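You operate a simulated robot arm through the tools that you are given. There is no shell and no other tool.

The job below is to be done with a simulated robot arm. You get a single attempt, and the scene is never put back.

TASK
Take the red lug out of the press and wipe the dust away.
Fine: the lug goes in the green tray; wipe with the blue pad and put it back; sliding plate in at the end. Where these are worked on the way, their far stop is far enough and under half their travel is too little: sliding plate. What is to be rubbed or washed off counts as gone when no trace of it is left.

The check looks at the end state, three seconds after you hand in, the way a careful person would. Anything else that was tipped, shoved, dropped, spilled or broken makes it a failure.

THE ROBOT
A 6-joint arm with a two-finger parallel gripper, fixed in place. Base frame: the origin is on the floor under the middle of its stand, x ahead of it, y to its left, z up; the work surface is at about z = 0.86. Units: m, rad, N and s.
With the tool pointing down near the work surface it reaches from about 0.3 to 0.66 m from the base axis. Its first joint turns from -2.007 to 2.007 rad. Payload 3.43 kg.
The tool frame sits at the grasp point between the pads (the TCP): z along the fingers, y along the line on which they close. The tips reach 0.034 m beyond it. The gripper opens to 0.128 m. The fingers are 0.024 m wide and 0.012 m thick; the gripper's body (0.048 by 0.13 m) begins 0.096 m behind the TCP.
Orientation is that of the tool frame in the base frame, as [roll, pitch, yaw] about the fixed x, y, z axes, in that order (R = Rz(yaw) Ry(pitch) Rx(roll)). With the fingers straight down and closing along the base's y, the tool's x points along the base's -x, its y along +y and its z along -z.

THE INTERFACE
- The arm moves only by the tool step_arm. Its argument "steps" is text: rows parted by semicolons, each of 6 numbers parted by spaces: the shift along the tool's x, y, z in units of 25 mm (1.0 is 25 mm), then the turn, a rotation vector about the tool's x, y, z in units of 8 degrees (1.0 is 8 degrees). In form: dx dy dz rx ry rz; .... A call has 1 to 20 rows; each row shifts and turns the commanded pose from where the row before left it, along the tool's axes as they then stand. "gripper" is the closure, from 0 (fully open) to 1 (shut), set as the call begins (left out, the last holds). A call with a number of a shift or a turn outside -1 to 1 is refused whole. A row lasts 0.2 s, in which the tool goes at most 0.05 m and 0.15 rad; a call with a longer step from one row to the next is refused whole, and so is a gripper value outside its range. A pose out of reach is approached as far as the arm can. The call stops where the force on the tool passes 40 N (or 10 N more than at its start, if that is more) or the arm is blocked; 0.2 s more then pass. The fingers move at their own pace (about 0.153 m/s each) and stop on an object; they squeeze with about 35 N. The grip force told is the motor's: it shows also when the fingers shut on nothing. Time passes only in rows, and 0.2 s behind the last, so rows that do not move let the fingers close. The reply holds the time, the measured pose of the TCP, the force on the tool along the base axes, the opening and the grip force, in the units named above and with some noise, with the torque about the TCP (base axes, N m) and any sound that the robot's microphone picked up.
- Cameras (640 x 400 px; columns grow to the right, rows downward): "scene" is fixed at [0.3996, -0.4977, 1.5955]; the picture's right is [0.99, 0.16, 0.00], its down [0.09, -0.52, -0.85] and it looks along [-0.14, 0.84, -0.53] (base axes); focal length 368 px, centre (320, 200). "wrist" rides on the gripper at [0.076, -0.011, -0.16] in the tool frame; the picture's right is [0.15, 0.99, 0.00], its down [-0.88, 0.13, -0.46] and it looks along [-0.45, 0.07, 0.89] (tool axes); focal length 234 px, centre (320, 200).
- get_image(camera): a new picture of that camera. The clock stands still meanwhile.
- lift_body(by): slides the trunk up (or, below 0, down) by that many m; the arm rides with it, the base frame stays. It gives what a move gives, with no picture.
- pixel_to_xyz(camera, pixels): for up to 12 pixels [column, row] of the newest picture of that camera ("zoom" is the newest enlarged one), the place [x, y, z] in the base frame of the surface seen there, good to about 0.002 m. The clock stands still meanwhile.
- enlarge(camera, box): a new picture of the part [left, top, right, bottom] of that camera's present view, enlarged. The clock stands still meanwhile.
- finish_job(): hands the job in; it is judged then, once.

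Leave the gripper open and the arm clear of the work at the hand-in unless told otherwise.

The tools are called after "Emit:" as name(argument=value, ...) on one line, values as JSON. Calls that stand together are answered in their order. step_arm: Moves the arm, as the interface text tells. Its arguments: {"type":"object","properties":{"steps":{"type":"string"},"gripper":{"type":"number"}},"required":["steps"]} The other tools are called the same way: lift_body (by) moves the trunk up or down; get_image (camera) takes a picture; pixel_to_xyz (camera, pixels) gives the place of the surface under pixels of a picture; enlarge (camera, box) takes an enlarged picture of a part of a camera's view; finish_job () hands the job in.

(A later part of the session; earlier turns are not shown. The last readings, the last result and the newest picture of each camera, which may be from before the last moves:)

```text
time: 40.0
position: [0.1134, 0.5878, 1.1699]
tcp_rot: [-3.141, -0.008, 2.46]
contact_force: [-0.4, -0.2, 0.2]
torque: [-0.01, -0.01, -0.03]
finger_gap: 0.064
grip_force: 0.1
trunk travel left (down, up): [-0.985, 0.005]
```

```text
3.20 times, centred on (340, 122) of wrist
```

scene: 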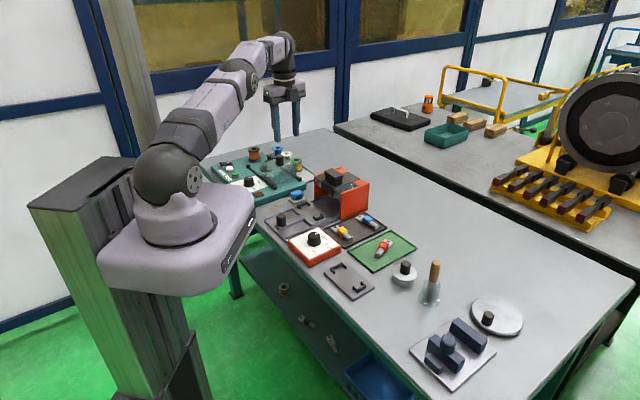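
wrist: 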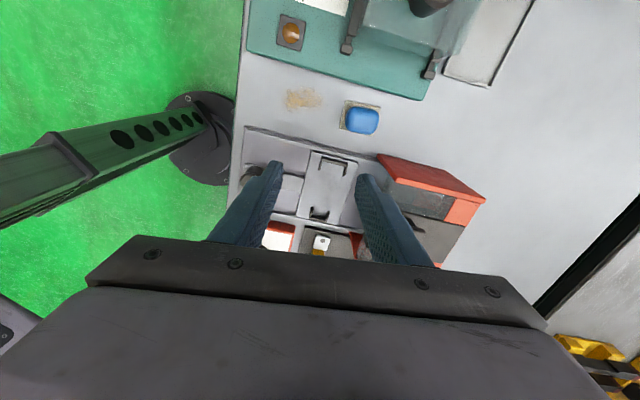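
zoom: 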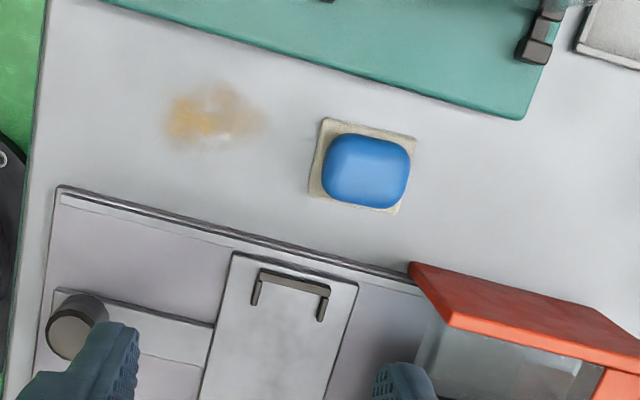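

A clear view now. I measure pad, holder corners, dust outline and teal machine's edge.

Emit:
pixel_to_xyz(camera="zoom", pixels=[[367, 168], [330, 145], [405, 155], [395, 200], [328, 190], [326, 121], [413, 140], [397, 210], [311, 194], [520, 117], [300, 62], [160, 22]])

Emit:
pixel_to_xyz(camera="zoom", pixels=[[165, 125], [175, 95], [220, 82], [265, 125], [235, 148], [200, 145], [205, 115], [410, 265], [450, 325], [60, 190], [250, 248], [400, 290]])

```text
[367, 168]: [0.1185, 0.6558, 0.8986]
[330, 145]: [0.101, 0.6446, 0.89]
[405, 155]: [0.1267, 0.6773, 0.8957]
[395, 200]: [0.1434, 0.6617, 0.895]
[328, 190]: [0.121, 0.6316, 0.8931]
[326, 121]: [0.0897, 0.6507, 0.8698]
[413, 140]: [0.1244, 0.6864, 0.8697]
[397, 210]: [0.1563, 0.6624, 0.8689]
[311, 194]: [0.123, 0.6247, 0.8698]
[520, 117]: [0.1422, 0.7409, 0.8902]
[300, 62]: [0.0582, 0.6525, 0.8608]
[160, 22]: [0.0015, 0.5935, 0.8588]
```

```text
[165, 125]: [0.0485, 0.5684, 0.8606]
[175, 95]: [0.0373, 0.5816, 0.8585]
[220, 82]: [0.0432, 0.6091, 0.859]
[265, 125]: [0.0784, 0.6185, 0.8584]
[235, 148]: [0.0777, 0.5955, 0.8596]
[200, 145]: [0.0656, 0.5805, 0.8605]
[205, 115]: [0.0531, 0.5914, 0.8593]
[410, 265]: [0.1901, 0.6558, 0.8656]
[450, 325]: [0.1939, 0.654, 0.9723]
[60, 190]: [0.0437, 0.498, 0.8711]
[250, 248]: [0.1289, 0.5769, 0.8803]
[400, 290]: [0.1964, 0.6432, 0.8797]
```

Pad centre ≈ (0.1225, 0.655), top 0.899, long side (~0.045) along ~51°; teal machine's edge is 4.5 cm away across, so closing along the long side (present yaw) is the safe way. I lower to z ≈ 0.975 here, with gripper at ~0.077 m, then move over the pad.

Emit:
step_arm(steps="0 0 1 0 0 0; 0 0 1 0 0 0; 0 0 1 0 0 0; 0 0 1 0 0 0; 0 0 1 0 0 0; 0 0 1 0 0 0; 0 0 1 0 0 0; 0 0 0.8 0 0 0; 0.28 0.464 0 0 0 0; 0.28 0.464 0 0 0 0; 0.28 0.464 0 0 0 0; 0.28 0.464 0 0 0 0; 0.28 0.464 0 0 0 0; 0 0 0 0 0 0", gripper=0.4)

Emit:
get_image(camera="wrist")

Emit:
enlarge(camera="scene", box=[230, 130, 370, 230])

```text
time: 43.0
position: [0.1169, 0.598, 0.977]
tcp_rot: [3.14, -0.008, 2.461]
contact_force: [-0.3, 0.4, -0.1]
torque: [-0.01, -0.03, 0.0]
finger_gap: 0.0768
grip_force: 0.0
out of reach, approached as far as the arm can: row 9, 10, 11, 12, 13
trunk travel left (down, up): [-0.985, 0.005]
```

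```text
taken
```

wrist: 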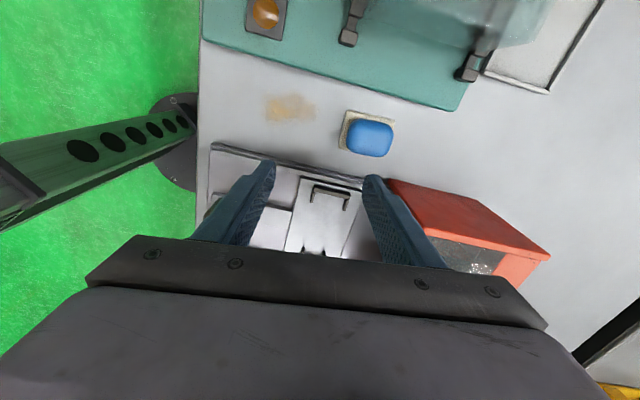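

```text
4.00 times, centred on (300, 180) of scene
```

zoom: 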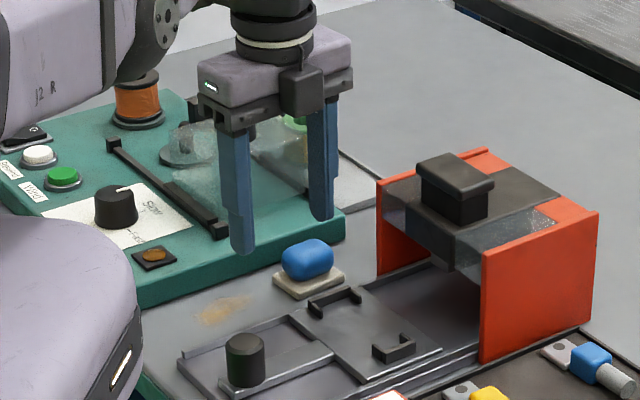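

The arm stopped at radius 0.61 even here. I look at the whole arm to understand what limits it.

Emit:
get_image(camera="scene")

Emit:
enlarge(camera="scene", box=[80, 0, 340, 320])

```text
taken
```

scene: 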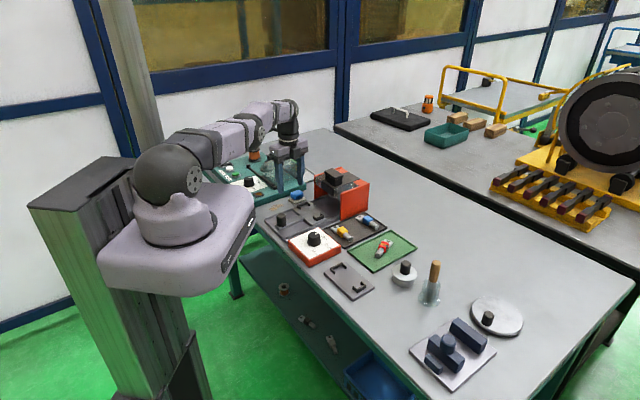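

```text
1.25 times, centred on (210, 160) of scene
```

zoom: 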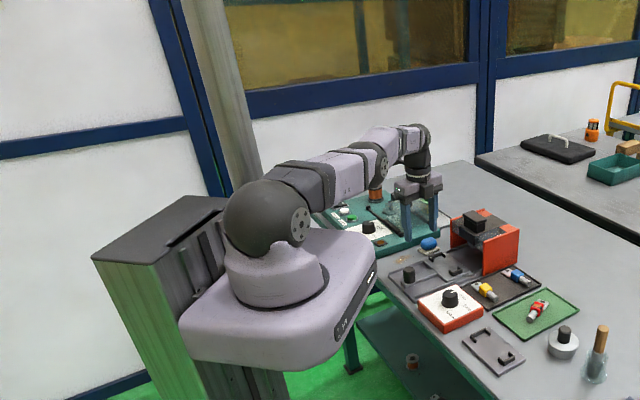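

The arm looks nearly straight and about level. I measure shoulder, elbow and wrist places to judge what height gives the most reach.

Emit:
pixel_to_xyz(camera="scene", pixels=[[190, 180], [165, 160], [178, 207], [262, 128], [255, 110], [286, 112], [288, 130], [286, 148], [225, 140], [150, 235], [240, 122]])

```text
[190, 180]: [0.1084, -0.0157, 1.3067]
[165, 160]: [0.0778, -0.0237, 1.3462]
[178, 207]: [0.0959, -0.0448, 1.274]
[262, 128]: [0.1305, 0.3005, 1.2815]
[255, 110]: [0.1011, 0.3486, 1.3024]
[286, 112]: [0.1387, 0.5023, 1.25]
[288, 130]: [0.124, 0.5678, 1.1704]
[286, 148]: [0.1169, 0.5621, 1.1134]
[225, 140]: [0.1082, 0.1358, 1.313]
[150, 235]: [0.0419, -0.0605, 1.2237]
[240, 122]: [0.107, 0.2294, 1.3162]
```

Shoulder sits at z ≈ 1.31 while the wrist is near 1.24, so a lower trunk suits better: the longest reach is where both are level. I raise the tool 0.1 m, then lower the trunk by 0.115 m (tool ends near z 0.96, well above everything below it).

Emit:
step_arm(steps="0 0 -1 0 0 0; 0 0 -1 0 0 0; 0 0 -1 0 0 0; 0 0 -1 0 0 0; 0 0 0 0 0 0")

Emit:
lift_body(by=-0.115)

Emit:
step_arm(steps="0.14 0.232 0 0 0 0; 0.14 0.232 0 0 0 0; 0.14 0.232 0 0 0 0; 0 0 0 0 0 0")

```text
time: 44.2
position: [0.1164, 0.5992, 1.0781]
tcp_rot: [3.141, -0.008, 2.46]
contact_force: [0.1, 0.3, -1.4]
torque: [0.03, -0.01, -0.03]
finger_gap: 0.0771
grip_force: 0.1
trunk travel left (down, up): [-0.985, 0.005]
```

```text
time: 45.7
position: [0.1155, 0.5983, 0.9616]
tcp_rot: [3.14, -0.006, 2.46]
contact_force: [-0.3, -0.3, 0.7]
torque: [-0.01, -0.01, -0.02]
finger_gap: 0.0768
grip_force: 0.0
trunk travel left (down, up): [-0.87, 0.12]
```

```text
time: 46.7
position: [0.1175, 0.601, 0.9617]
tcp_rot: [-3.141, -0.007, 2.461]
contact_force: [-0.7, -0.7, -0.6]
torque: [0.02, 0.0, -0.04]
finger_gap: 0.0767
grip_force: 0.0
out of reach, approached as far as the arm can: row 1, 2, 3
trunk travel left (down, up): [-0.87, 0.12]
```

Straight-down reach ends at 0.612 m here; the pad at 0.666 needs some tilt, or another wrist yaw. Closing across the pad's narrow side (φ≈141°) would let me tilt about the closing axis. I turn the tool 90° in place here (tips at 0.93, free all round) and see whether reach changes.

Emit:
step_arm(steps="0 0 -0.3 0 0 -0.9375; 0 0 -0.3 0 0 -0.9375; 0 0 0 0 0 -0.9375; 0 0 0 0 0 -0.9375; 0 0 0 0 0 -0.9375; 0 0 0 0 0 -0.9375; 0 0 0 0 0 -0.9375; 0 0 0 0 0 -0.9375; 0 0 0 0 0 -0.9375; 0 0 0 0 0 -0.9375; 0 0 0 0 0 -0.9375; 0 0 0 0 0 -0.9375; 0 0 0 0 0 0")

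Emit:
get_image(camera="wrist")

```text
time: 49.5
position: [0.1169, 0.6013, 0.9778]
tcp_rot: [3.135, 0.001, -2.248]
contact_force: [0.0, 0.0, 0.9]
torque: [0.0, 0.01, -0.01]
finger_gap: 0.0767
grip_force: 0.0
trunk travel left (down, up): [-0.87, 0.12]
```

```text
taken
```

wrist: 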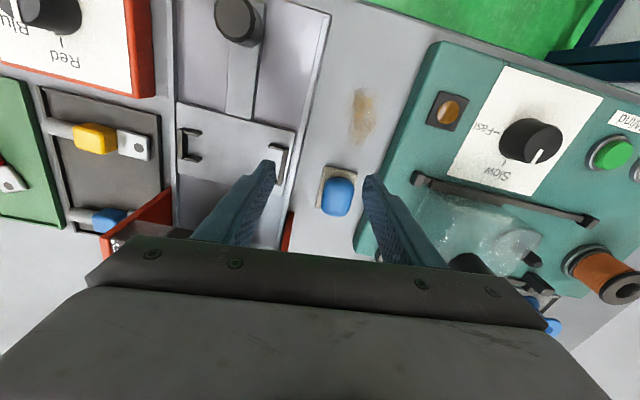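

The turn worked (closing direction now 141°, across the pad's narrow side). I enlarge the wrist view around pad and teal edge (340,190) to measure precisely.

Emit:
enlarge(camera="wrist", box=[260, 70, 420, 250])

```text
2.22 times, centred on (340, 160) of wrist
```

zoom: 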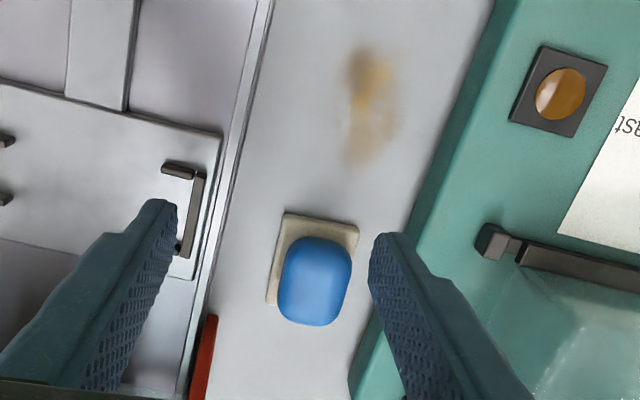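

Emit:
pixel_to_xyz(camera="zoom", pixels=[[318, 275], [285, 285], [347, 290], [292, 248], [345, 252], [315, 318], [287, 216], [357, 228], [268, 302], [353, 385], [410, 225], [470, 90]])

Emit:
pixel_to_xyz(camera="zoom", pixels=[[365, 45], [350, 85], [395, 75], [400, 115], [350, 160], [340, 140], [375, 160], [375, 95], [205, 340], [500, 240], [435, 250], [560, 95]])

```text
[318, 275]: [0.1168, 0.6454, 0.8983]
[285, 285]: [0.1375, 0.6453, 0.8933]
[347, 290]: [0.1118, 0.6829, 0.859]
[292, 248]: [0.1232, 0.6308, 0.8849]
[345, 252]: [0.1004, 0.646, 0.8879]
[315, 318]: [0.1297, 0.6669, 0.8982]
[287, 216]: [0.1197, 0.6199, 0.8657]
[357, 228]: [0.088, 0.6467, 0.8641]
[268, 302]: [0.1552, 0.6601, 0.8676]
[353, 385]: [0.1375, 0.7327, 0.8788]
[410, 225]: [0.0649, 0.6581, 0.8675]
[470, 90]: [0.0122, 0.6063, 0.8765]
```

```text
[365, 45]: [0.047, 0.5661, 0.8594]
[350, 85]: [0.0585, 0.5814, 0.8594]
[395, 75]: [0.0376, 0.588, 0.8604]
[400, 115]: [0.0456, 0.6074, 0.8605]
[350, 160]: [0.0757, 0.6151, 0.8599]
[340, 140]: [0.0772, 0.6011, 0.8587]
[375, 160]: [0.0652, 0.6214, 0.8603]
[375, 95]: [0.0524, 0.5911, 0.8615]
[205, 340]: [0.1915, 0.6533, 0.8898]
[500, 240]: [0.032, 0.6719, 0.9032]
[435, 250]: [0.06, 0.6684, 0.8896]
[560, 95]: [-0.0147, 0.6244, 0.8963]
```

Pad centre ≈ (0.122, 0.654), width about 0.034 m across the closing direction; teal edge 4.3 cm away. I tilt the tool 14° about the closing axis (tips outward), narrow the gripper to ~0.05 m, and shift over the pad at z ≈ 0.975.

Emit:
step_arm(steps="0 0 0 0 -0.875 0; 0 0 0 0 -0.875 0; 0 0 0 0 0 0; -0.361 0.291 0.09 0 0 0; -0.361 0.291 0.09 0 0 0; -0.361 0.291 0.09 0 0 0; -0.361 0.291 0.09 0 0 0; 0 0 0 0 0 0", gripper=0.61)

Emit:
get_image(camera="wrist")

Emit:
enlarge(camera="scene", box=[240, 140, 360, 220])

```text
time: 51.3
position: [0.1182, 0.6498, 0.9778]
tcp_rot: [3.135, 0.244, -2.253]
contact_force: [0.0, 0.0, 0.7]
torque: [0.0, 0.01, 0.0]
finger_gap: 0.0499
grip_force: 0.0
trunk travel left (down, up): [-0.87, 0.12]
```

```text
taken
```

wrist: 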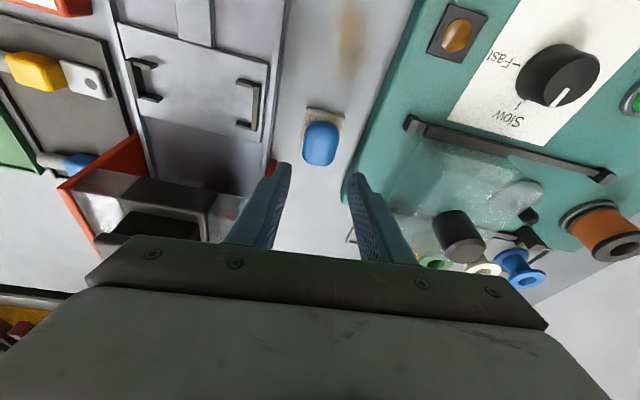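

```text
5.00 times, centred on (300, 180) of scene
```

zoom: 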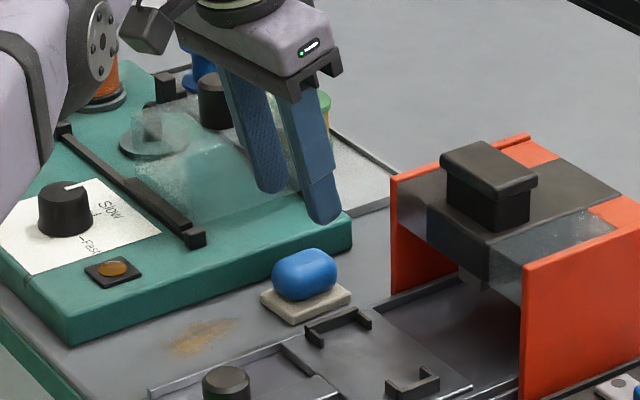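

TCP is well aligned over the pad. Before lowering, I check heights of the teal machine's parts near the gripper body (knob at (457,225), shield (430,190), bar end (412,125)), and the pad once more.

Emit:
pixel_to_xyz(camera="wrist", pixels=[[457, 222], [425, 200], [440, 170], [412, 125], [390, 190], [430, 262], [500, 195], [321, 145], [310, 140], [333, 145], [321, 163], [349, 170]])

```text
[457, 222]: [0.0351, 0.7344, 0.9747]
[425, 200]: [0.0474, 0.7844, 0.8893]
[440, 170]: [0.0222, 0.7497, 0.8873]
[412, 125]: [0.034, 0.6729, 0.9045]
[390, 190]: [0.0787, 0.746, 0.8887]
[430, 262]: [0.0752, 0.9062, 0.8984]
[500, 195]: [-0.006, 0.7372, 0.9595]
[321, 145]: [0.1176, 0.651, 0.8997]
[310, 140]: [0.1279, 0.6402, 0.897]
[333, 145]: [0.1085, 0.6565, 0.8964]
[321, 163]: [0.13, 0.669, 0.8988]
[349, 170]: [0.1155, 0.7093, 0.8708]
```

Everything under the gripper body stays below 0.975, body bottom will be at ≈1.0, fine. I lower vertically 0.066 m to z ≈ 0.912.

Emit:
step_arm(steps="0.128 0 0.512 0 0 0; 0.128 0 0.512 0 0 0; 0.128 0 0.512 0 0 0; 0.128 0 0.512 0 0 0; 0.128 0 0.512 0 0 0; 0 0 0 0 0 0")

Emit:
enlarge(camera="scene", box=[250, 150, 350, 220])

Emit:
get_image(camera="wrist")

```text
time: 52.7
position: [0.117, 0.6493, 0.9128]
tcp_rot: [3.134, 0.243, -2.254]
contact_force: [-0.7, 0.6, -0.1]
torque: [-0.03, 0.0, -0.01]
finger_gap: 0.0498
grip_force: 0.1
trunk travel left (down, up): [-0.87, 0.12]
```

```text
5.71 times, centred on (300, 185) of scene
```

zoom: 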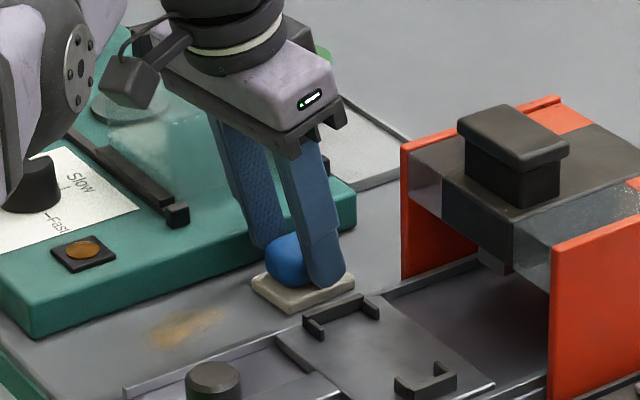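

```text
taken
```

wrist: 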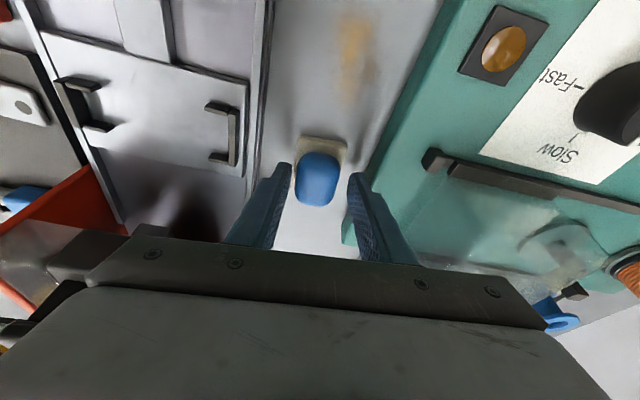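

Fingers straddle the pad above its holder. I close on it.

Emit:
step_arm(steps="0 0 0 0 0 0; 0 0 0 0 0 0; 0 0 0 0 0 0", gripper=1)

Emit:
enlarge(camera="scene", box=[250, 150, 350, 220])

```text
time: 53.5
position: [0.1166, 0.6498, 0.913]
tcp_rot: [3.135, 0.244, -2.253]
contact_force: [0.7, -0.5, 0.1]
torque: [-0.02, -0.03, 0.0]
finger_gap: 0.0353
grip_force: 34.7
trunk travel left (down, up): [-0.87, 0.12]
```

```text
5.71 times, centred on (300, 185) of scene
```

zoom: 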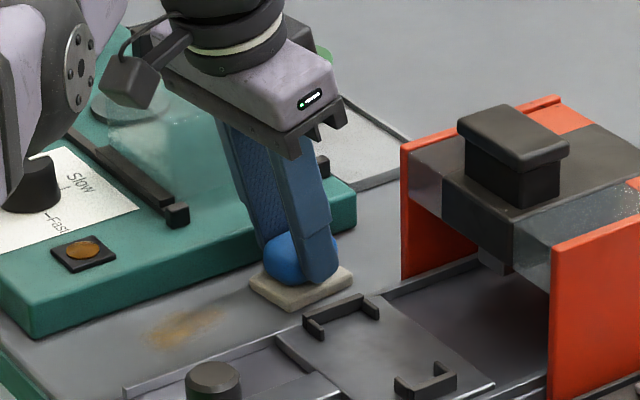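

Pad held (gap 0.0353, TCP (0.1166, 0.6498, 0.913) — I keep this for putting it back). I lift it 3 cm vertically.

Emit:
step_arm(steps="-0.048 0 -0.194 0 0 0; -0.097 0 -0.388 0 0 0; -0.145 0 -0.582 0 0 0; 0 0 0 0 0 0")

Emit:
enlarge(camera="scene", box=[250, 140, 350, 210])

Emit:
get_image(camera="wrist")

```text
time: 54.5
position: [0.1189, 0.649, 0.9413]
tcp_rot: [3.135, 0.245, -2.255]
contact_force: [0.5, -0.2, -1.0]
torque: [-0.01, 0.03, 0.01]
finger_gap: 0.0352
grip_force: 35.0
trunk travel left (down, up): [-0.87, 0.12]
```

```text
5.71 times, centred on (300, 175) of scene
```

zoom: 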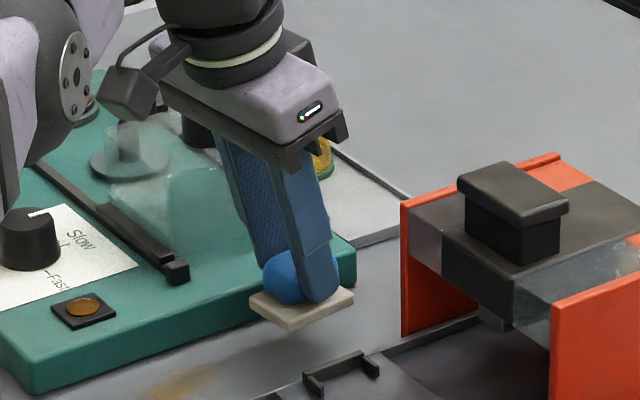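

```text
taken
```

wrist: 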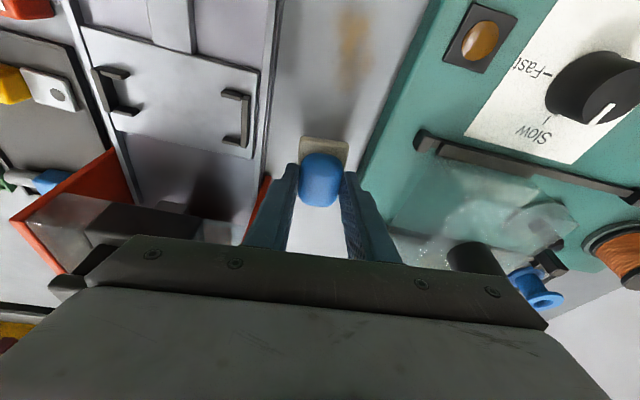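

The beige base lifts with the blue part: it's the pad's sole (about 0.05 × 0.042 m), resting on the bench at TCP z ≈ 0.913. So for the wipe the sole touches at that height. I move over the near end of the dust lane (sole centre ≈ (0.079, 0.620)), still 3 cm up.

Emit:
step_arm(steps="0.518 0.148 -0.129 0 0 0; 0.518 0.148 -0.129 0 0 0; 0.518 0.148 -0.129 0 0 0; 0.518 0.148 -0.129 0 0 0; 0 0 0 0 0 0")

Emit:
enlarge(camera="scene", box=[230, 140, 330, 230])

Emit:
get_image(camera="wrist")

```text
time: 55.7
position: [0.0725, 0.6169, 0.9419]
tcp_rot: [3.136, 0.246, -2.253]
contact_force: [0.1, -0.7, -1.4]
torque: [0.02, 0.03, 0.0]
finger_gap: 0.035
grip_force: 34.7
trunk travel left (down, up): [-0.87, 0.12]
```

```text
4.44 times, centred on (280, 185) of scene
```

zoom: 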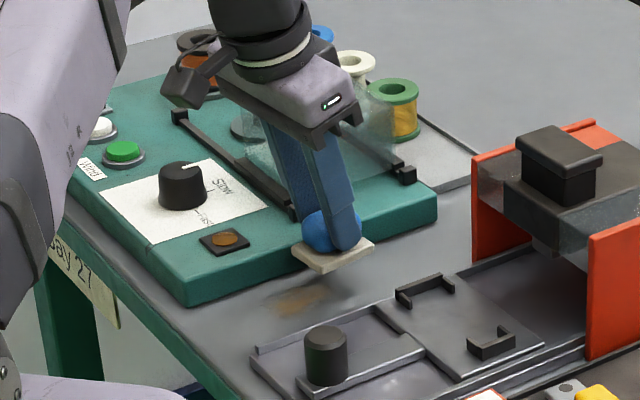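

```text
taken
```

wrist: 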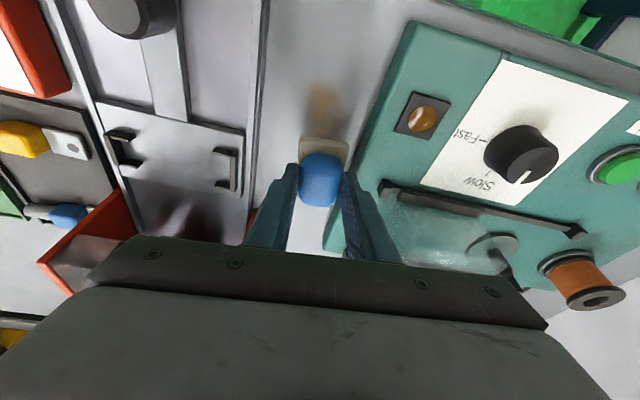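

Pad is positioned; teal edge stays clear. I lower 2.6 cm, then in small steps until contact.

Emit:
step_arm(steps="0.084 0 0.336 0 0 0; 0.084 0 0.336 0 0 0; 0.084 0 0.336 0 0 0; 0.01 0 0.04 0 0 0; 0.01 0 0.04 0 0 0; 0.01 0 0.04 0 0 0; 0 0 0 0 0 0")

```text
time: 57.3
position: [0.0727, 0.6169, 0.9125]
tcp_rot: [3.134, 0.247, -2.254]
contact_force: [-0.7, 0.3, 0.8]
torque: [-0.11, 0.02, -0.01]
finger_gap: 0.0351
grip_force: 35.5
trunk travel left (down, up): [-0.87, 0.12]
```

Emit:
step_arm(steps="0.008 0 0.03 0 0 0; 0.008 0 0.03 0 0 0; 0 0 0 0 0 0")

```text
time: 58.1
position: [0.0725, 0.6156, 0.9133]
tcp_rot: [3.133, 0.248, -2.253]
contact_force: [-0.8, -0.2, 9.3]
torque: [-0.25, -0.07, -0.01]
finger_gap: 0.0351
grip_force: 34.9
trunk travel left (down, up): [-0.87, 0.12]
```

9 N of contact pressure. First wiping stroke: slide 7 cm inward along the dust at constant height.

Emit:
step_arm(steps="0.339 0 -0.0856 0 0 0; 0.509 0 -0.1284 0 0 0; 0.509 0 -0.1284 0 0 0; 0.509 0 -0.1284 0 0 0; 0.509 0 -0.1284 0 0 0; 0.339 0 -0.0856 0 0 0; 0 0 0 0 0 0")

Emit:
get_image(camera="wrist")

Emit:
enlarge(camera="scene", box=[230, 140, 330, 230])

```text
time: 59.7
position: [0.0285, 0.563, 0.9122]
tcp_rot: [3.134, 0.247, -2.254]
contact_force: [3.0, 4.1, 13.4]
torque: [0.07, -0.34, 0.09]
finger_gap: 0.0347
grip_force: 34.8
trunk travel left (down, up): [-0.87, 0.12]
```

```text
taken
```

wrist: 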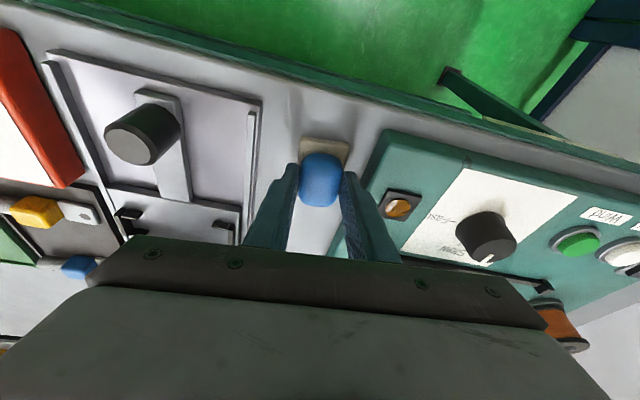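

```text
4.44 times, centred on (280, 185) of scene
```

zoom: 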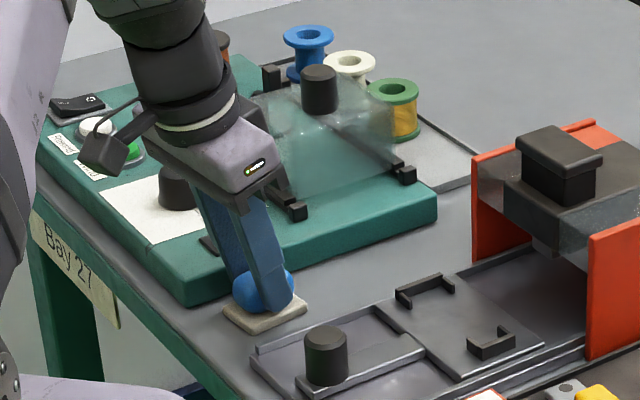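

The visible part of the lane is clean already. I wipe a second lane 12 mm toward the slider, stroke outward, then a third lane toward the teal side, stroke inward.

Emit:
step_arm(steps="0 -0.48 0 0 0 0; -0.509 0 0.1284 0 0 0; -0.509 0 0.1284 0 0 0; -0.509 0 0.1284 0 0 0; -0.509 0 0.1284 0 0 0; -0.509 0 0.1284 0 0 0; -0.17 0 0.0428 0 0 0; 0 0 0 0 0 0")

Emit:
pixel_to_xyz(camera="wrist", pixels=[[487, 228], [400, 208], [380, 190], [575, 240], [380, 150]])

```text
time: 61.5
position: [0.0814, 0.6092, 0.9126]
tcp_rot: [3.135, 0.244, -2.253]
contact_force: [-2.6, -3.5, 8.7]
torque: [-0.24, -0.05, -0.07]
finger_gap: 0.0348
grip_force: 34.9
trunk travel left (down, up): [-0.87, 0.12]
```

```text
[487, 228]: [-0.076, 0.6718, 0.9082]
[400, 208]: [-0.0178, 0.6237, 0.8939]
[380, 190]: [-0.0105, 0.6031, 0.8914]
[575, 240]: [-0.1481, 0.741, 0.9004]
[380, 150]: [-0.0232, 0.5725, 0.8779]
```

Third lane: 2 cm toward the teal side (4 mm short of its edge), stroke inward drifting slightly parallel to that edge, then back out through the middle.

Emit:
step_arm(steps="0 0.4 0 0 0 0; 0 0.4 0 0 0 0; -0.05 0 0.0126 0 0 0; 0.509 0.04 -0.1284 0 0 0; 0.509 0.04 -0.1284 0 0 0; 0.509 0.04 -0.1284 0 0 0; 0.509 0.04 -0.1284 0 0 0; 0.509 0.04 -0.1284 0 0 0; 0.17 0.04 -0.0428 0 0 0; 0 0 0 0 0 0")

Emit:
enlarge(camera="scene", box=[230, 140, 330, 230])

```text
time: 63.7
position: [0.022, 0.5719, 0.9118]
tcp_rot: [3.134, 0.246, -2.254]
contact_force: [21.8, 1.2, 9.6]
torque: [0.05, -0.88, -0.52]
finger_gap: 0.035
grip_force: 35.2
trunk travel left (down, up): [-0.87, 0.12]
```

```text
4.44 times, centred on (280, 185) of scene
```

zoom: 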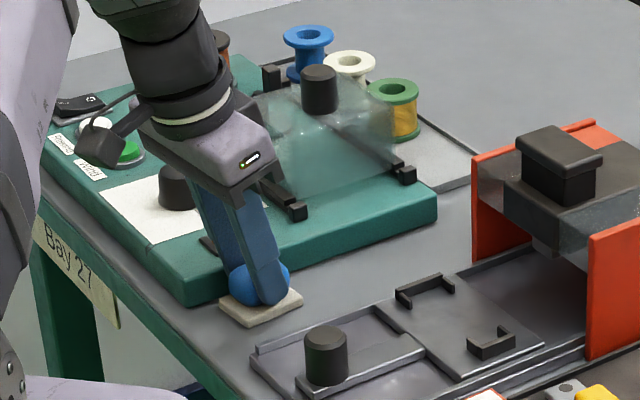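

A sideways force of 22 N in +x shows the sole's corner is touching the teal machine's edge. I back away from it by 1 cm at once, then lift a bit and look.

Emit:
step_arm(steps="0 -0.25 0 0 0 0; 0 -0.2 0 0 0 0; 0 0 0 0 0 0")

Emit:
get_image(camera="wrist")

Emit:
enlarge(camera="wrist", box=[230, 80, 430, 220])

```text
time: 64.5
position: [0.0247, 0.5657, 0.9119]
tcp_rot: [3.132, 0.247, -2.252]
contact_force: [-5.1, 0.9, 10.5]
torque: [-0.06, 0.04, -0.03]
finger_gap: 0.0352
grip_force: 34.4
trunk travel left (down, up): [-0.87, 0.12]
```

```text
taken
```

wrist: 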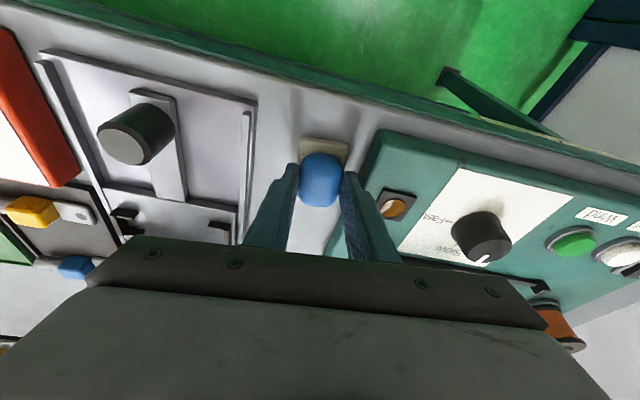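

```text
2.86 times, centred on (330, 150) of wrist
```

zoom: 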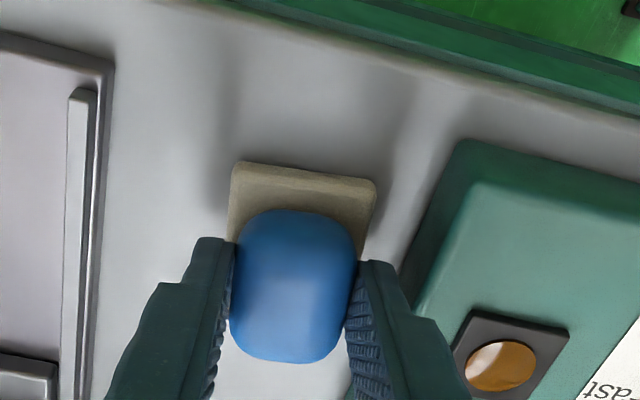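

Force is gone. I lift 3 cm, carry the pad outward to above its old place, and inspect the bench for traces and the teal machine for any shift.

Emit:
step_arm(steps="-0.097 -0.05 -0.388 0 0 0; -0.097 0 -0.388 0 0 0; -0.097 0 -0.388 0 0 0; -0.681 -0.1 0.172 0 0 0; -0.681 -0.1 0.172 0 0 0; -0.681 -0.1 0.172 0 0 0; -0.681 -0.1 0.172 0 0 0; -0.681 -0.1 0.172 0 0 0; -0.681 -0.1 0.172 0 0 0; -0.681 -0.1 0.172 0 0 0; 0 0 0 0 0 0")

Emit:
get_image(camera="wrist")

Emit:
get_image(camera="scene")

Emit:
enlarge(camera="wrist", box=[260, 0, 420, 150])

Emit:
enlarge(camera="scene", box=[200, 130, 360, 230])

```text
time: 66.9
position: [0.1185, 0.6493, 0.9418]
tcp_rot: [3.132, 0.244, -2.254]
contact_force: [-0.3, -0.3, -0.3]
torque: [0.01, -0.03, -0.02]
finger_gap: 0.0349
grip_force: 35.1
trunk travel left (down, up): [-0.87, 0.12]
```

```text
taken
```

wrist: 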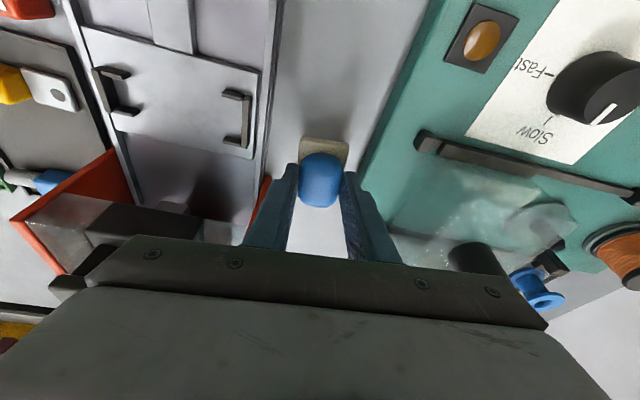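

```text
taken
```

scene: 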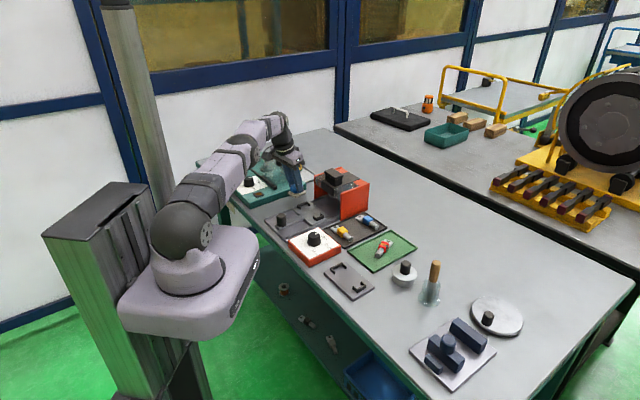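

```text
2.67 times, centred on (340, 75) of wrist
```

zoom: 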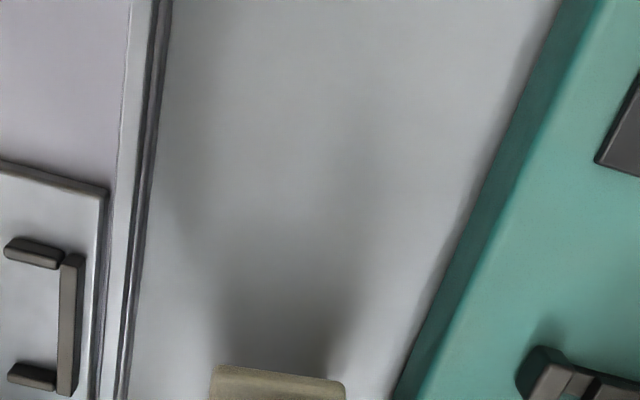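

```text
4.00 times, centred on (280, 180) of scene
```

zoom: 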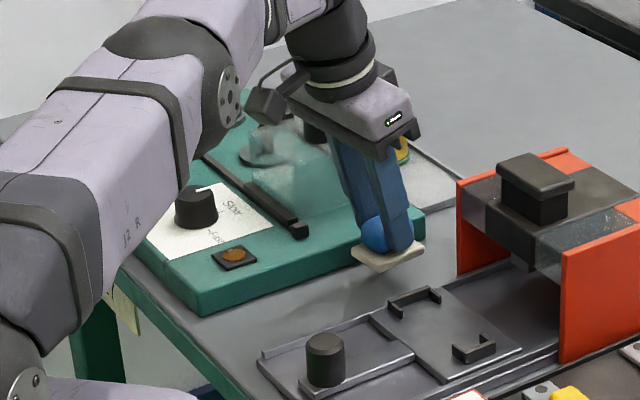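

No dust trace visible on the bench now, and the teal machine is where it was (its corners match the first picture). The TCP is exactly above the pad's old place, so I lower it by the same 3 cm I lifted it.

Emit:
step_arm(steps="0.097 0 0.388 0 0 0; 0.097 0 0.388 0 0 0; 0.072 0 0.29 0 0 0; 0.012 0 0.05 0 0 0; 0 0 0 0 0 0")

```text
time: 68.1
position: [0.1187, 0.6493, 0.9127]
tcp_rot: [3.135, 0.246, -2.253]
contact_force: [0.2, -0.7, 0.0]
torque: [0.03, 0.03, 0.03]
finger_gap: 0.0348
grip_force: 34.7
trunk travel left (down, up): [-0.87, 0.12]
```

It's within 2 mm of the old place and about to touch. A 2 mm correction and a last millimetre down until contact.

Emit:
step_arm(steps="0.03 0.06 0 0 0 0; 0.01 0 0.04 0 0 0; 0 0 0 0 0 0")

```text
time: 68.9
position: [0.1165, 0.6504, 0.9125]
tcp_rot: [3.135, 0.247, -2.254]
contact_force: [2.4, -1.4, 6.5]
torque: [-0.2, -0.2, 0.02]
finger_gap: 0.0349
grip_force: 35.0
trunk travel left (down, up): [-0.87, 0.12]
```

Contact (6.5 N) at the old place. I open to ~0.05 m and rise vertically.

Emit:
step_arm(steps="0 0 0 0 0 0; 0 0 0 0 0 0; -0.048 0 -0.194 0 0 0; -0.128 0 -0.512 0 0 0; -0.2 0 -0.8 0 0 0; -0.2 0 -0.8 0 0 0; -0.2 0 -0.8 0 0 0; 0 0 0 0 0 0", gripper=0.61)

Emit:
get_image(camera="wrist")

Emit:
enlarge(camera="scene", box=[200, 130, 360, 230])

Emit:
enlarge(camera="wrist", box=[260, 0, 420, 170])

```text
time: 70.7
position: [0.1175, 0.6512, 0.9903]
tcp_rot: [3.135, 0.245, -2.253]
contact_force: [-0.2, -0.3, 0.1]
torque: [-0.01, 0.01, 0.03]
finger_gap: 0.05
grip_force: 0.1
trunk travel left (down, up): [-0.87, 0.12]
```

```text
taken
```

wrist: 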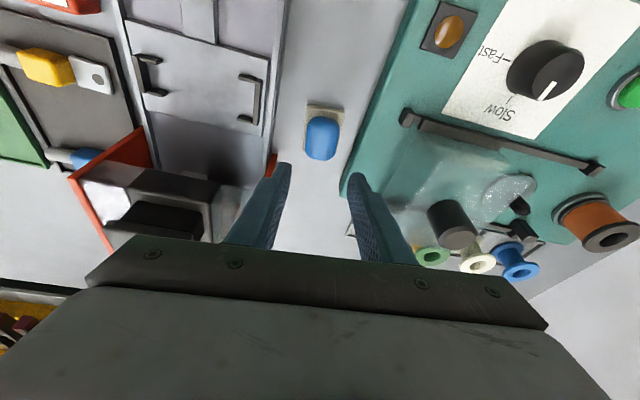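

```text
4.00 times, centred on (280, 180) of scene
```

zoom: 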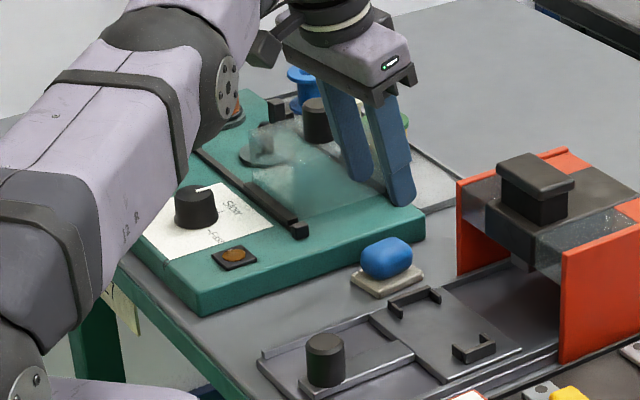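

```text
2.35 times, centred on (340, 85) of wrist
```

zoom: 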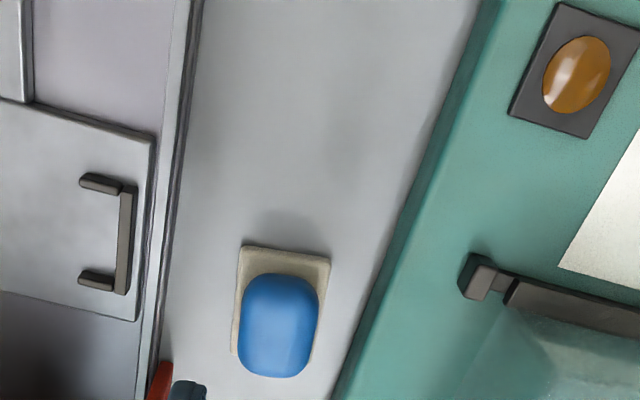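

The pad sits back where it was (base at (387,281) in this zoom versus (388,283) at first), bench clean. Now the sliding plate: I move back over the knob region, rising to z ≈ 1.04.

Emit:
step_arm(steps="0.645 -0.539 -0.42 0 0 0; 0.645 -0.539 -0.42 0 0 0; 0.645 -0.539 -0.42 0 0 0; 0.645 -0.539 -0.42 0 0 0; 0.645 -0.539 -0.42 0 0 0; 0.645 -0.539 -0.42 0 0 0; 0.645 -0.539 -0.42 0 0 0; 0.645 -0.539 -0.42 0 0 0; 0 0 0 0 0.875 0; 0 0 0 0 0.875 0; 0 0 0 0 0 0")

Emit:
step_arm(steps="0 0 0 0 0 0.99; 0 0 0 0 0 0.99; 0 0 0 0 0 0.99; 0 0 0 0 0 0.99; 0 0 0 0 0 0.99; 0 0 0 0 0 0.99; 0 0 0 0 0 0.99; 0 0 0 0 0 0.99; 0 0 0 0 0 0.99; 0 0 0 0 0 0.99; 0 0 0 0 0 0.99; 0 0 0 0 0 0.99; 0 0 0 0 0 0", gripper=0.45)

Emit:
get_image(camera="wrist")

Emit:
get_image(camera="scene")

```text
time: 73.1
position: [0.108, 0.4676, 1.0404]
tcp_rot: [3.132, 0.001, -2.252]
contact_force: [0.2, -0.3, -0.1]
torque: [0.01, -0.01, 0.03]
finger_gap: 0.0499
grip_force: 0.1
trunk travel left (down, up): [-0.87, 0.12]
```

```text
time: 75.9
position: [0.1113, 0.4684, 1.0402]
tcp_rot: [-3.141, -0.008, 2.37]
contact_force: [-0.3, -0.2, -0.1]
torque: [0.0, -0.03, 0.03]
finger_gap: 0.0705
grip_force: 0.0
trunk travel left (down, up): [-0.87, 0.12]
```

```text
taken
```

wrist: 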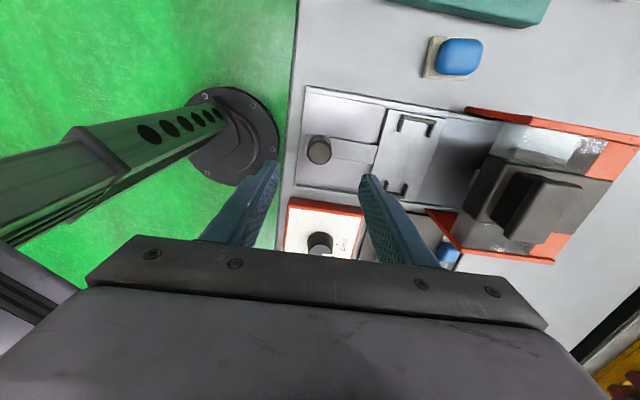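

```text
taken
```

scene: 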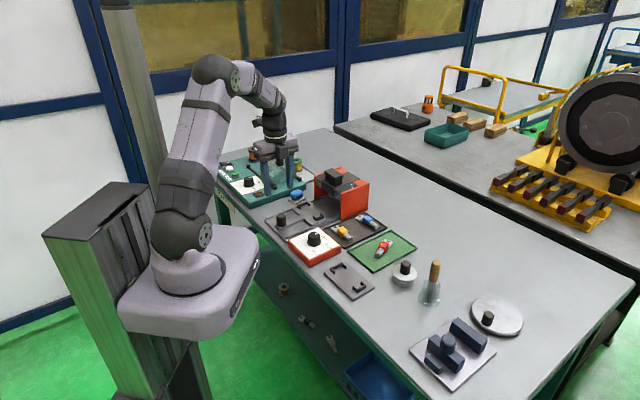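

I check the former dust area (around (385,40) here) enlarged, and measure the knob at (319,150).

Emit:
enlarge(camera="wrist", box=[290, 0, 490, 110])

Emit:
pixel_to_xyz(camera="wrist", pixels=[[319, 151], [309, 151], [330, 151], [319, 141], [319, 162], [346, 152], [385, 135]])

Emit:
enlarge(camera="scene", box=[240, 180, 340, 240])

```text
3.20 times, centred on (390, 55) of wrist
```

zoom: 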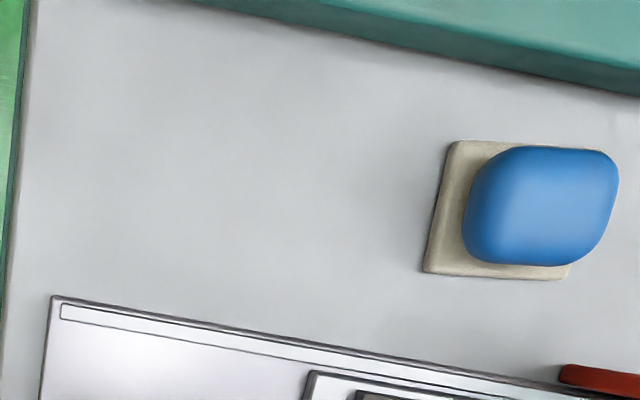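

```text
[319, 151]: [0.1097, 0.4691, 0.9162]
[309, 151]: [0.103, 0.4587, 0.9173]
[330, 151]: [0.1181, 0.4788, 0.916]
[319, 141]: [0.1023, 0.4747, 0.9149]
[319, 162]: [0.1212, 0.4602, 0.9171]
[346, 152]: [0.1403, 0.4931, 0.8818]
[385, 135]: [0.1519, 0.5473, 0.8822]
```

```text
6.40 times, centred on (290, 210) of scene
```

zoom: 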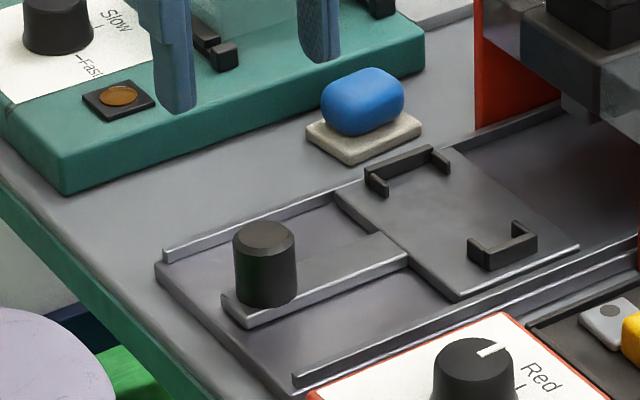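

Bench is spotless. The knob centre is (0.111, 0.468), right under the TCP. I descend 0.12 m around it and close.

Emit:
step_arm(steps="0 0 0.8 0 0 0; 0 0 0.8 0 0 0; 0 0 0.8 0 0 0; 0 0 0.8 0 0 0; 0 0 0.8 0 0 0; 0 0 0.5 0 0 0; 0 0 0.3 0 0 0; 0 0 0 0 0 0")

Emit:
step_arm(steps="0 0 0 0 0 0; 0 0 0 0 0 0; 0 0 0 0 0 0", gripper=1)

```text
time: 77.7
position: [0.1084, 0.4694, 0.9207]
tcp_rot: [3.141, -0.006, 2.371]
contact_force: [0.0, -0.3, 0.0]
torque: [-0.03, 0.02, 0.0]
finger_gap: 0.0707
grip_force: 0.1
trunk travel left (down, up): [-0.87, 0.12]
```

```text
time: 78.5
position: [0.1094, 0.4703, 0.921]
tcp_rot: [-3.141, -0.006, 2.372]
contact_force: [-0.7, 0.5, -2.2]
torque: [0.14, 0.01, -0.17]
finger_gap: 0.0312
grip_force: 45.1
trunk travel left (down, up): [-0.87, 0.12]
```

Knob gripped. I push the plate in, 9 cm along the slide (with a small 1° correction), watching force.

Emit:
step_arm(steps="-0.004 0.25 0 0 0 0; -0.005 0.3 0 0 0 0; -0.005 0.35 0 0 0 0; -0.005 0.35 0 0 0 0; -0.005 0.35 0 0 0 0; -0.005 0.35 0 0 0 0; -0.005 0.35 0 0 0 0; -0.005 0.35 0 0 0 0; -0.005 0.35 0 0 0 0; -0.005 0.3 0 0 0 0; -0.004 0.25 0 0 0 0; 0 0 0 0 0 0")

Emit:
enlarge(camera="scene", box=[240, 140, 380, 240])

```text
time: 81.1
position: [0.1722, 0.5324, 0.9199]
tcp_rot: [3.141, -0.007, 2.372]
contact_force: [-4.1, 4.0, 0.9]
torque: [0.0, 0.47, -0.28]
finger_gap: 0.0312
grip_force: 45.0
trunk travel left (down, up): [-0.87, 0.12]
```

```text
4.00 times, centred on (310, 190) of scene
```

zoom: 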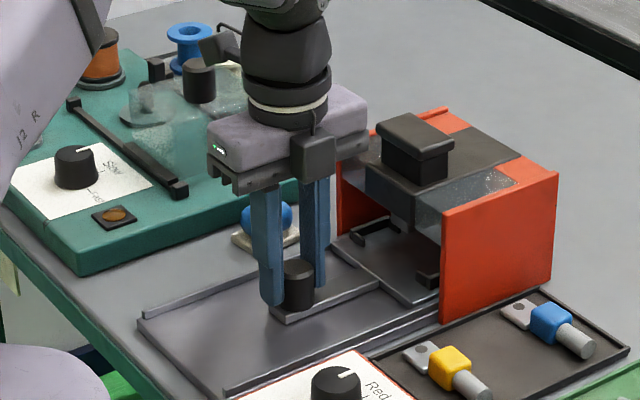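

Nearly in; about 1 cm to go. I push on in 2.5 mm steps until the stop is felt.

Emit:
step_arm(steps="0 0.1 0 0 0 0; 0 0.1 0 0 0 0; 0 0.1 0 0 0 0; 0 0.1 0 0 0 0; 0 0 0 0 0 0")

```text
time: 82.3
position: [0.1767, 0.5378, 0.9206]
tcp_rot: [-3.139, -0.006, 2.371]
contact_force: [-12.3, -5.5, 1.1]
torque: [0.91, 0.63, -0.16]
finger_gap: 0.031
grip_force: 44.7
trunk travel left (down, up): [-0.87, 0.12]
```

12.7 N against the push, position nearly the original (0.178, 0.538). One more small push to be sure of the stop.

Emit:
step_arm(steps="0 0.08 0 0 0 0; 0 0.06 0 0 0 0; 0 0 0 0 0 0")

```text
time: 83.1
position: [0.1767, 0.5387, 0.9205]
tcp_rot: [-3.136, -0.005, 2.372]
contact_force: [-22.0, -15.2, -4.5]
torque: [0.68, -0.17, -0.05]
finger_gap: 0.0308
grip_force: 44.8
trunk travel left (down, up): [-0.87, 0.12]
```

Firm at the stop (26 N). I ease most of that load off, open to ~0.07 m and rise straight up.

Emit:
step_arm(steps="0 -0.14 0 0 0 0; 0 0 0 0 0 0")

Emit:
step_arm(steps="0 0 0 0 0 0; 0 0 0 0 0 0; 0 0 -0.2 0 0 0; 0 0 -0.6 0 0 0; 0 0 -0.8 0 0 0; 0 0 -1 0 0 0; 0 0 -1 0 0 0; 0 0 -1 0 0 0; 0 0 -1 0 0 0; 0 0 0 0 0 0", gripper=0.45)

Emit:
get_image(camera="wrist")

Emit:
enlarge(camera="scene", box=[260, 160, 380, 250])

```text
time: 83.7
position: [0.1772, 0.5383, 0.9209]
tcp_rot: [3.14, -0.006, 2.372]
contact_force: [-14.1, -8.0, -5.7]
torque: [-0.76, -0.16, -0.54]
finger_gap: 0.0309
grip_force: 45.3
trunk travel left (down, up): [-0.87, 0.12]
```

```text
time: 85.9
position: [0.1807, 0.5394, 1.0608]
tcp_rot: [3.141, -0.006, 2.371]
contact_force: [1.3, 0.3, 0.1]
torque: [0.04, 0.0, -0.02]
finger_gap: 0.0701
grip_force: 0.0
trunk travel left (down, up): [-0.87, 0.12]
```

```text
taken
```

wrist: 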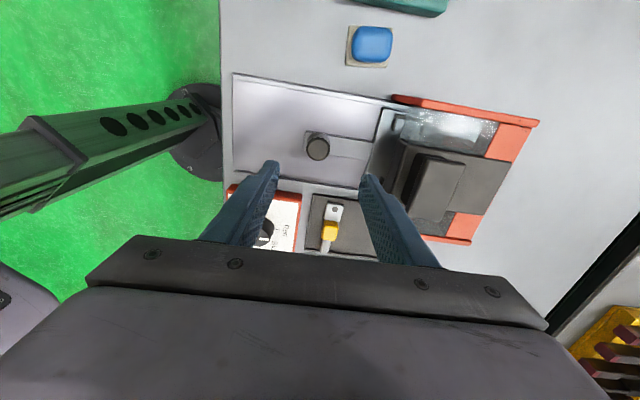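

```text
4.44 times, centred on (320, 205) of scene
```

zoom: 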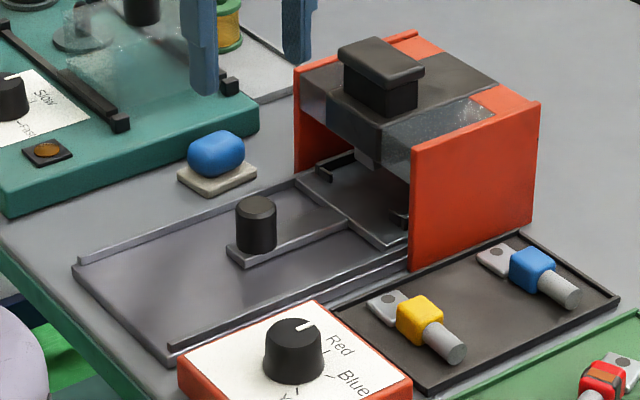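

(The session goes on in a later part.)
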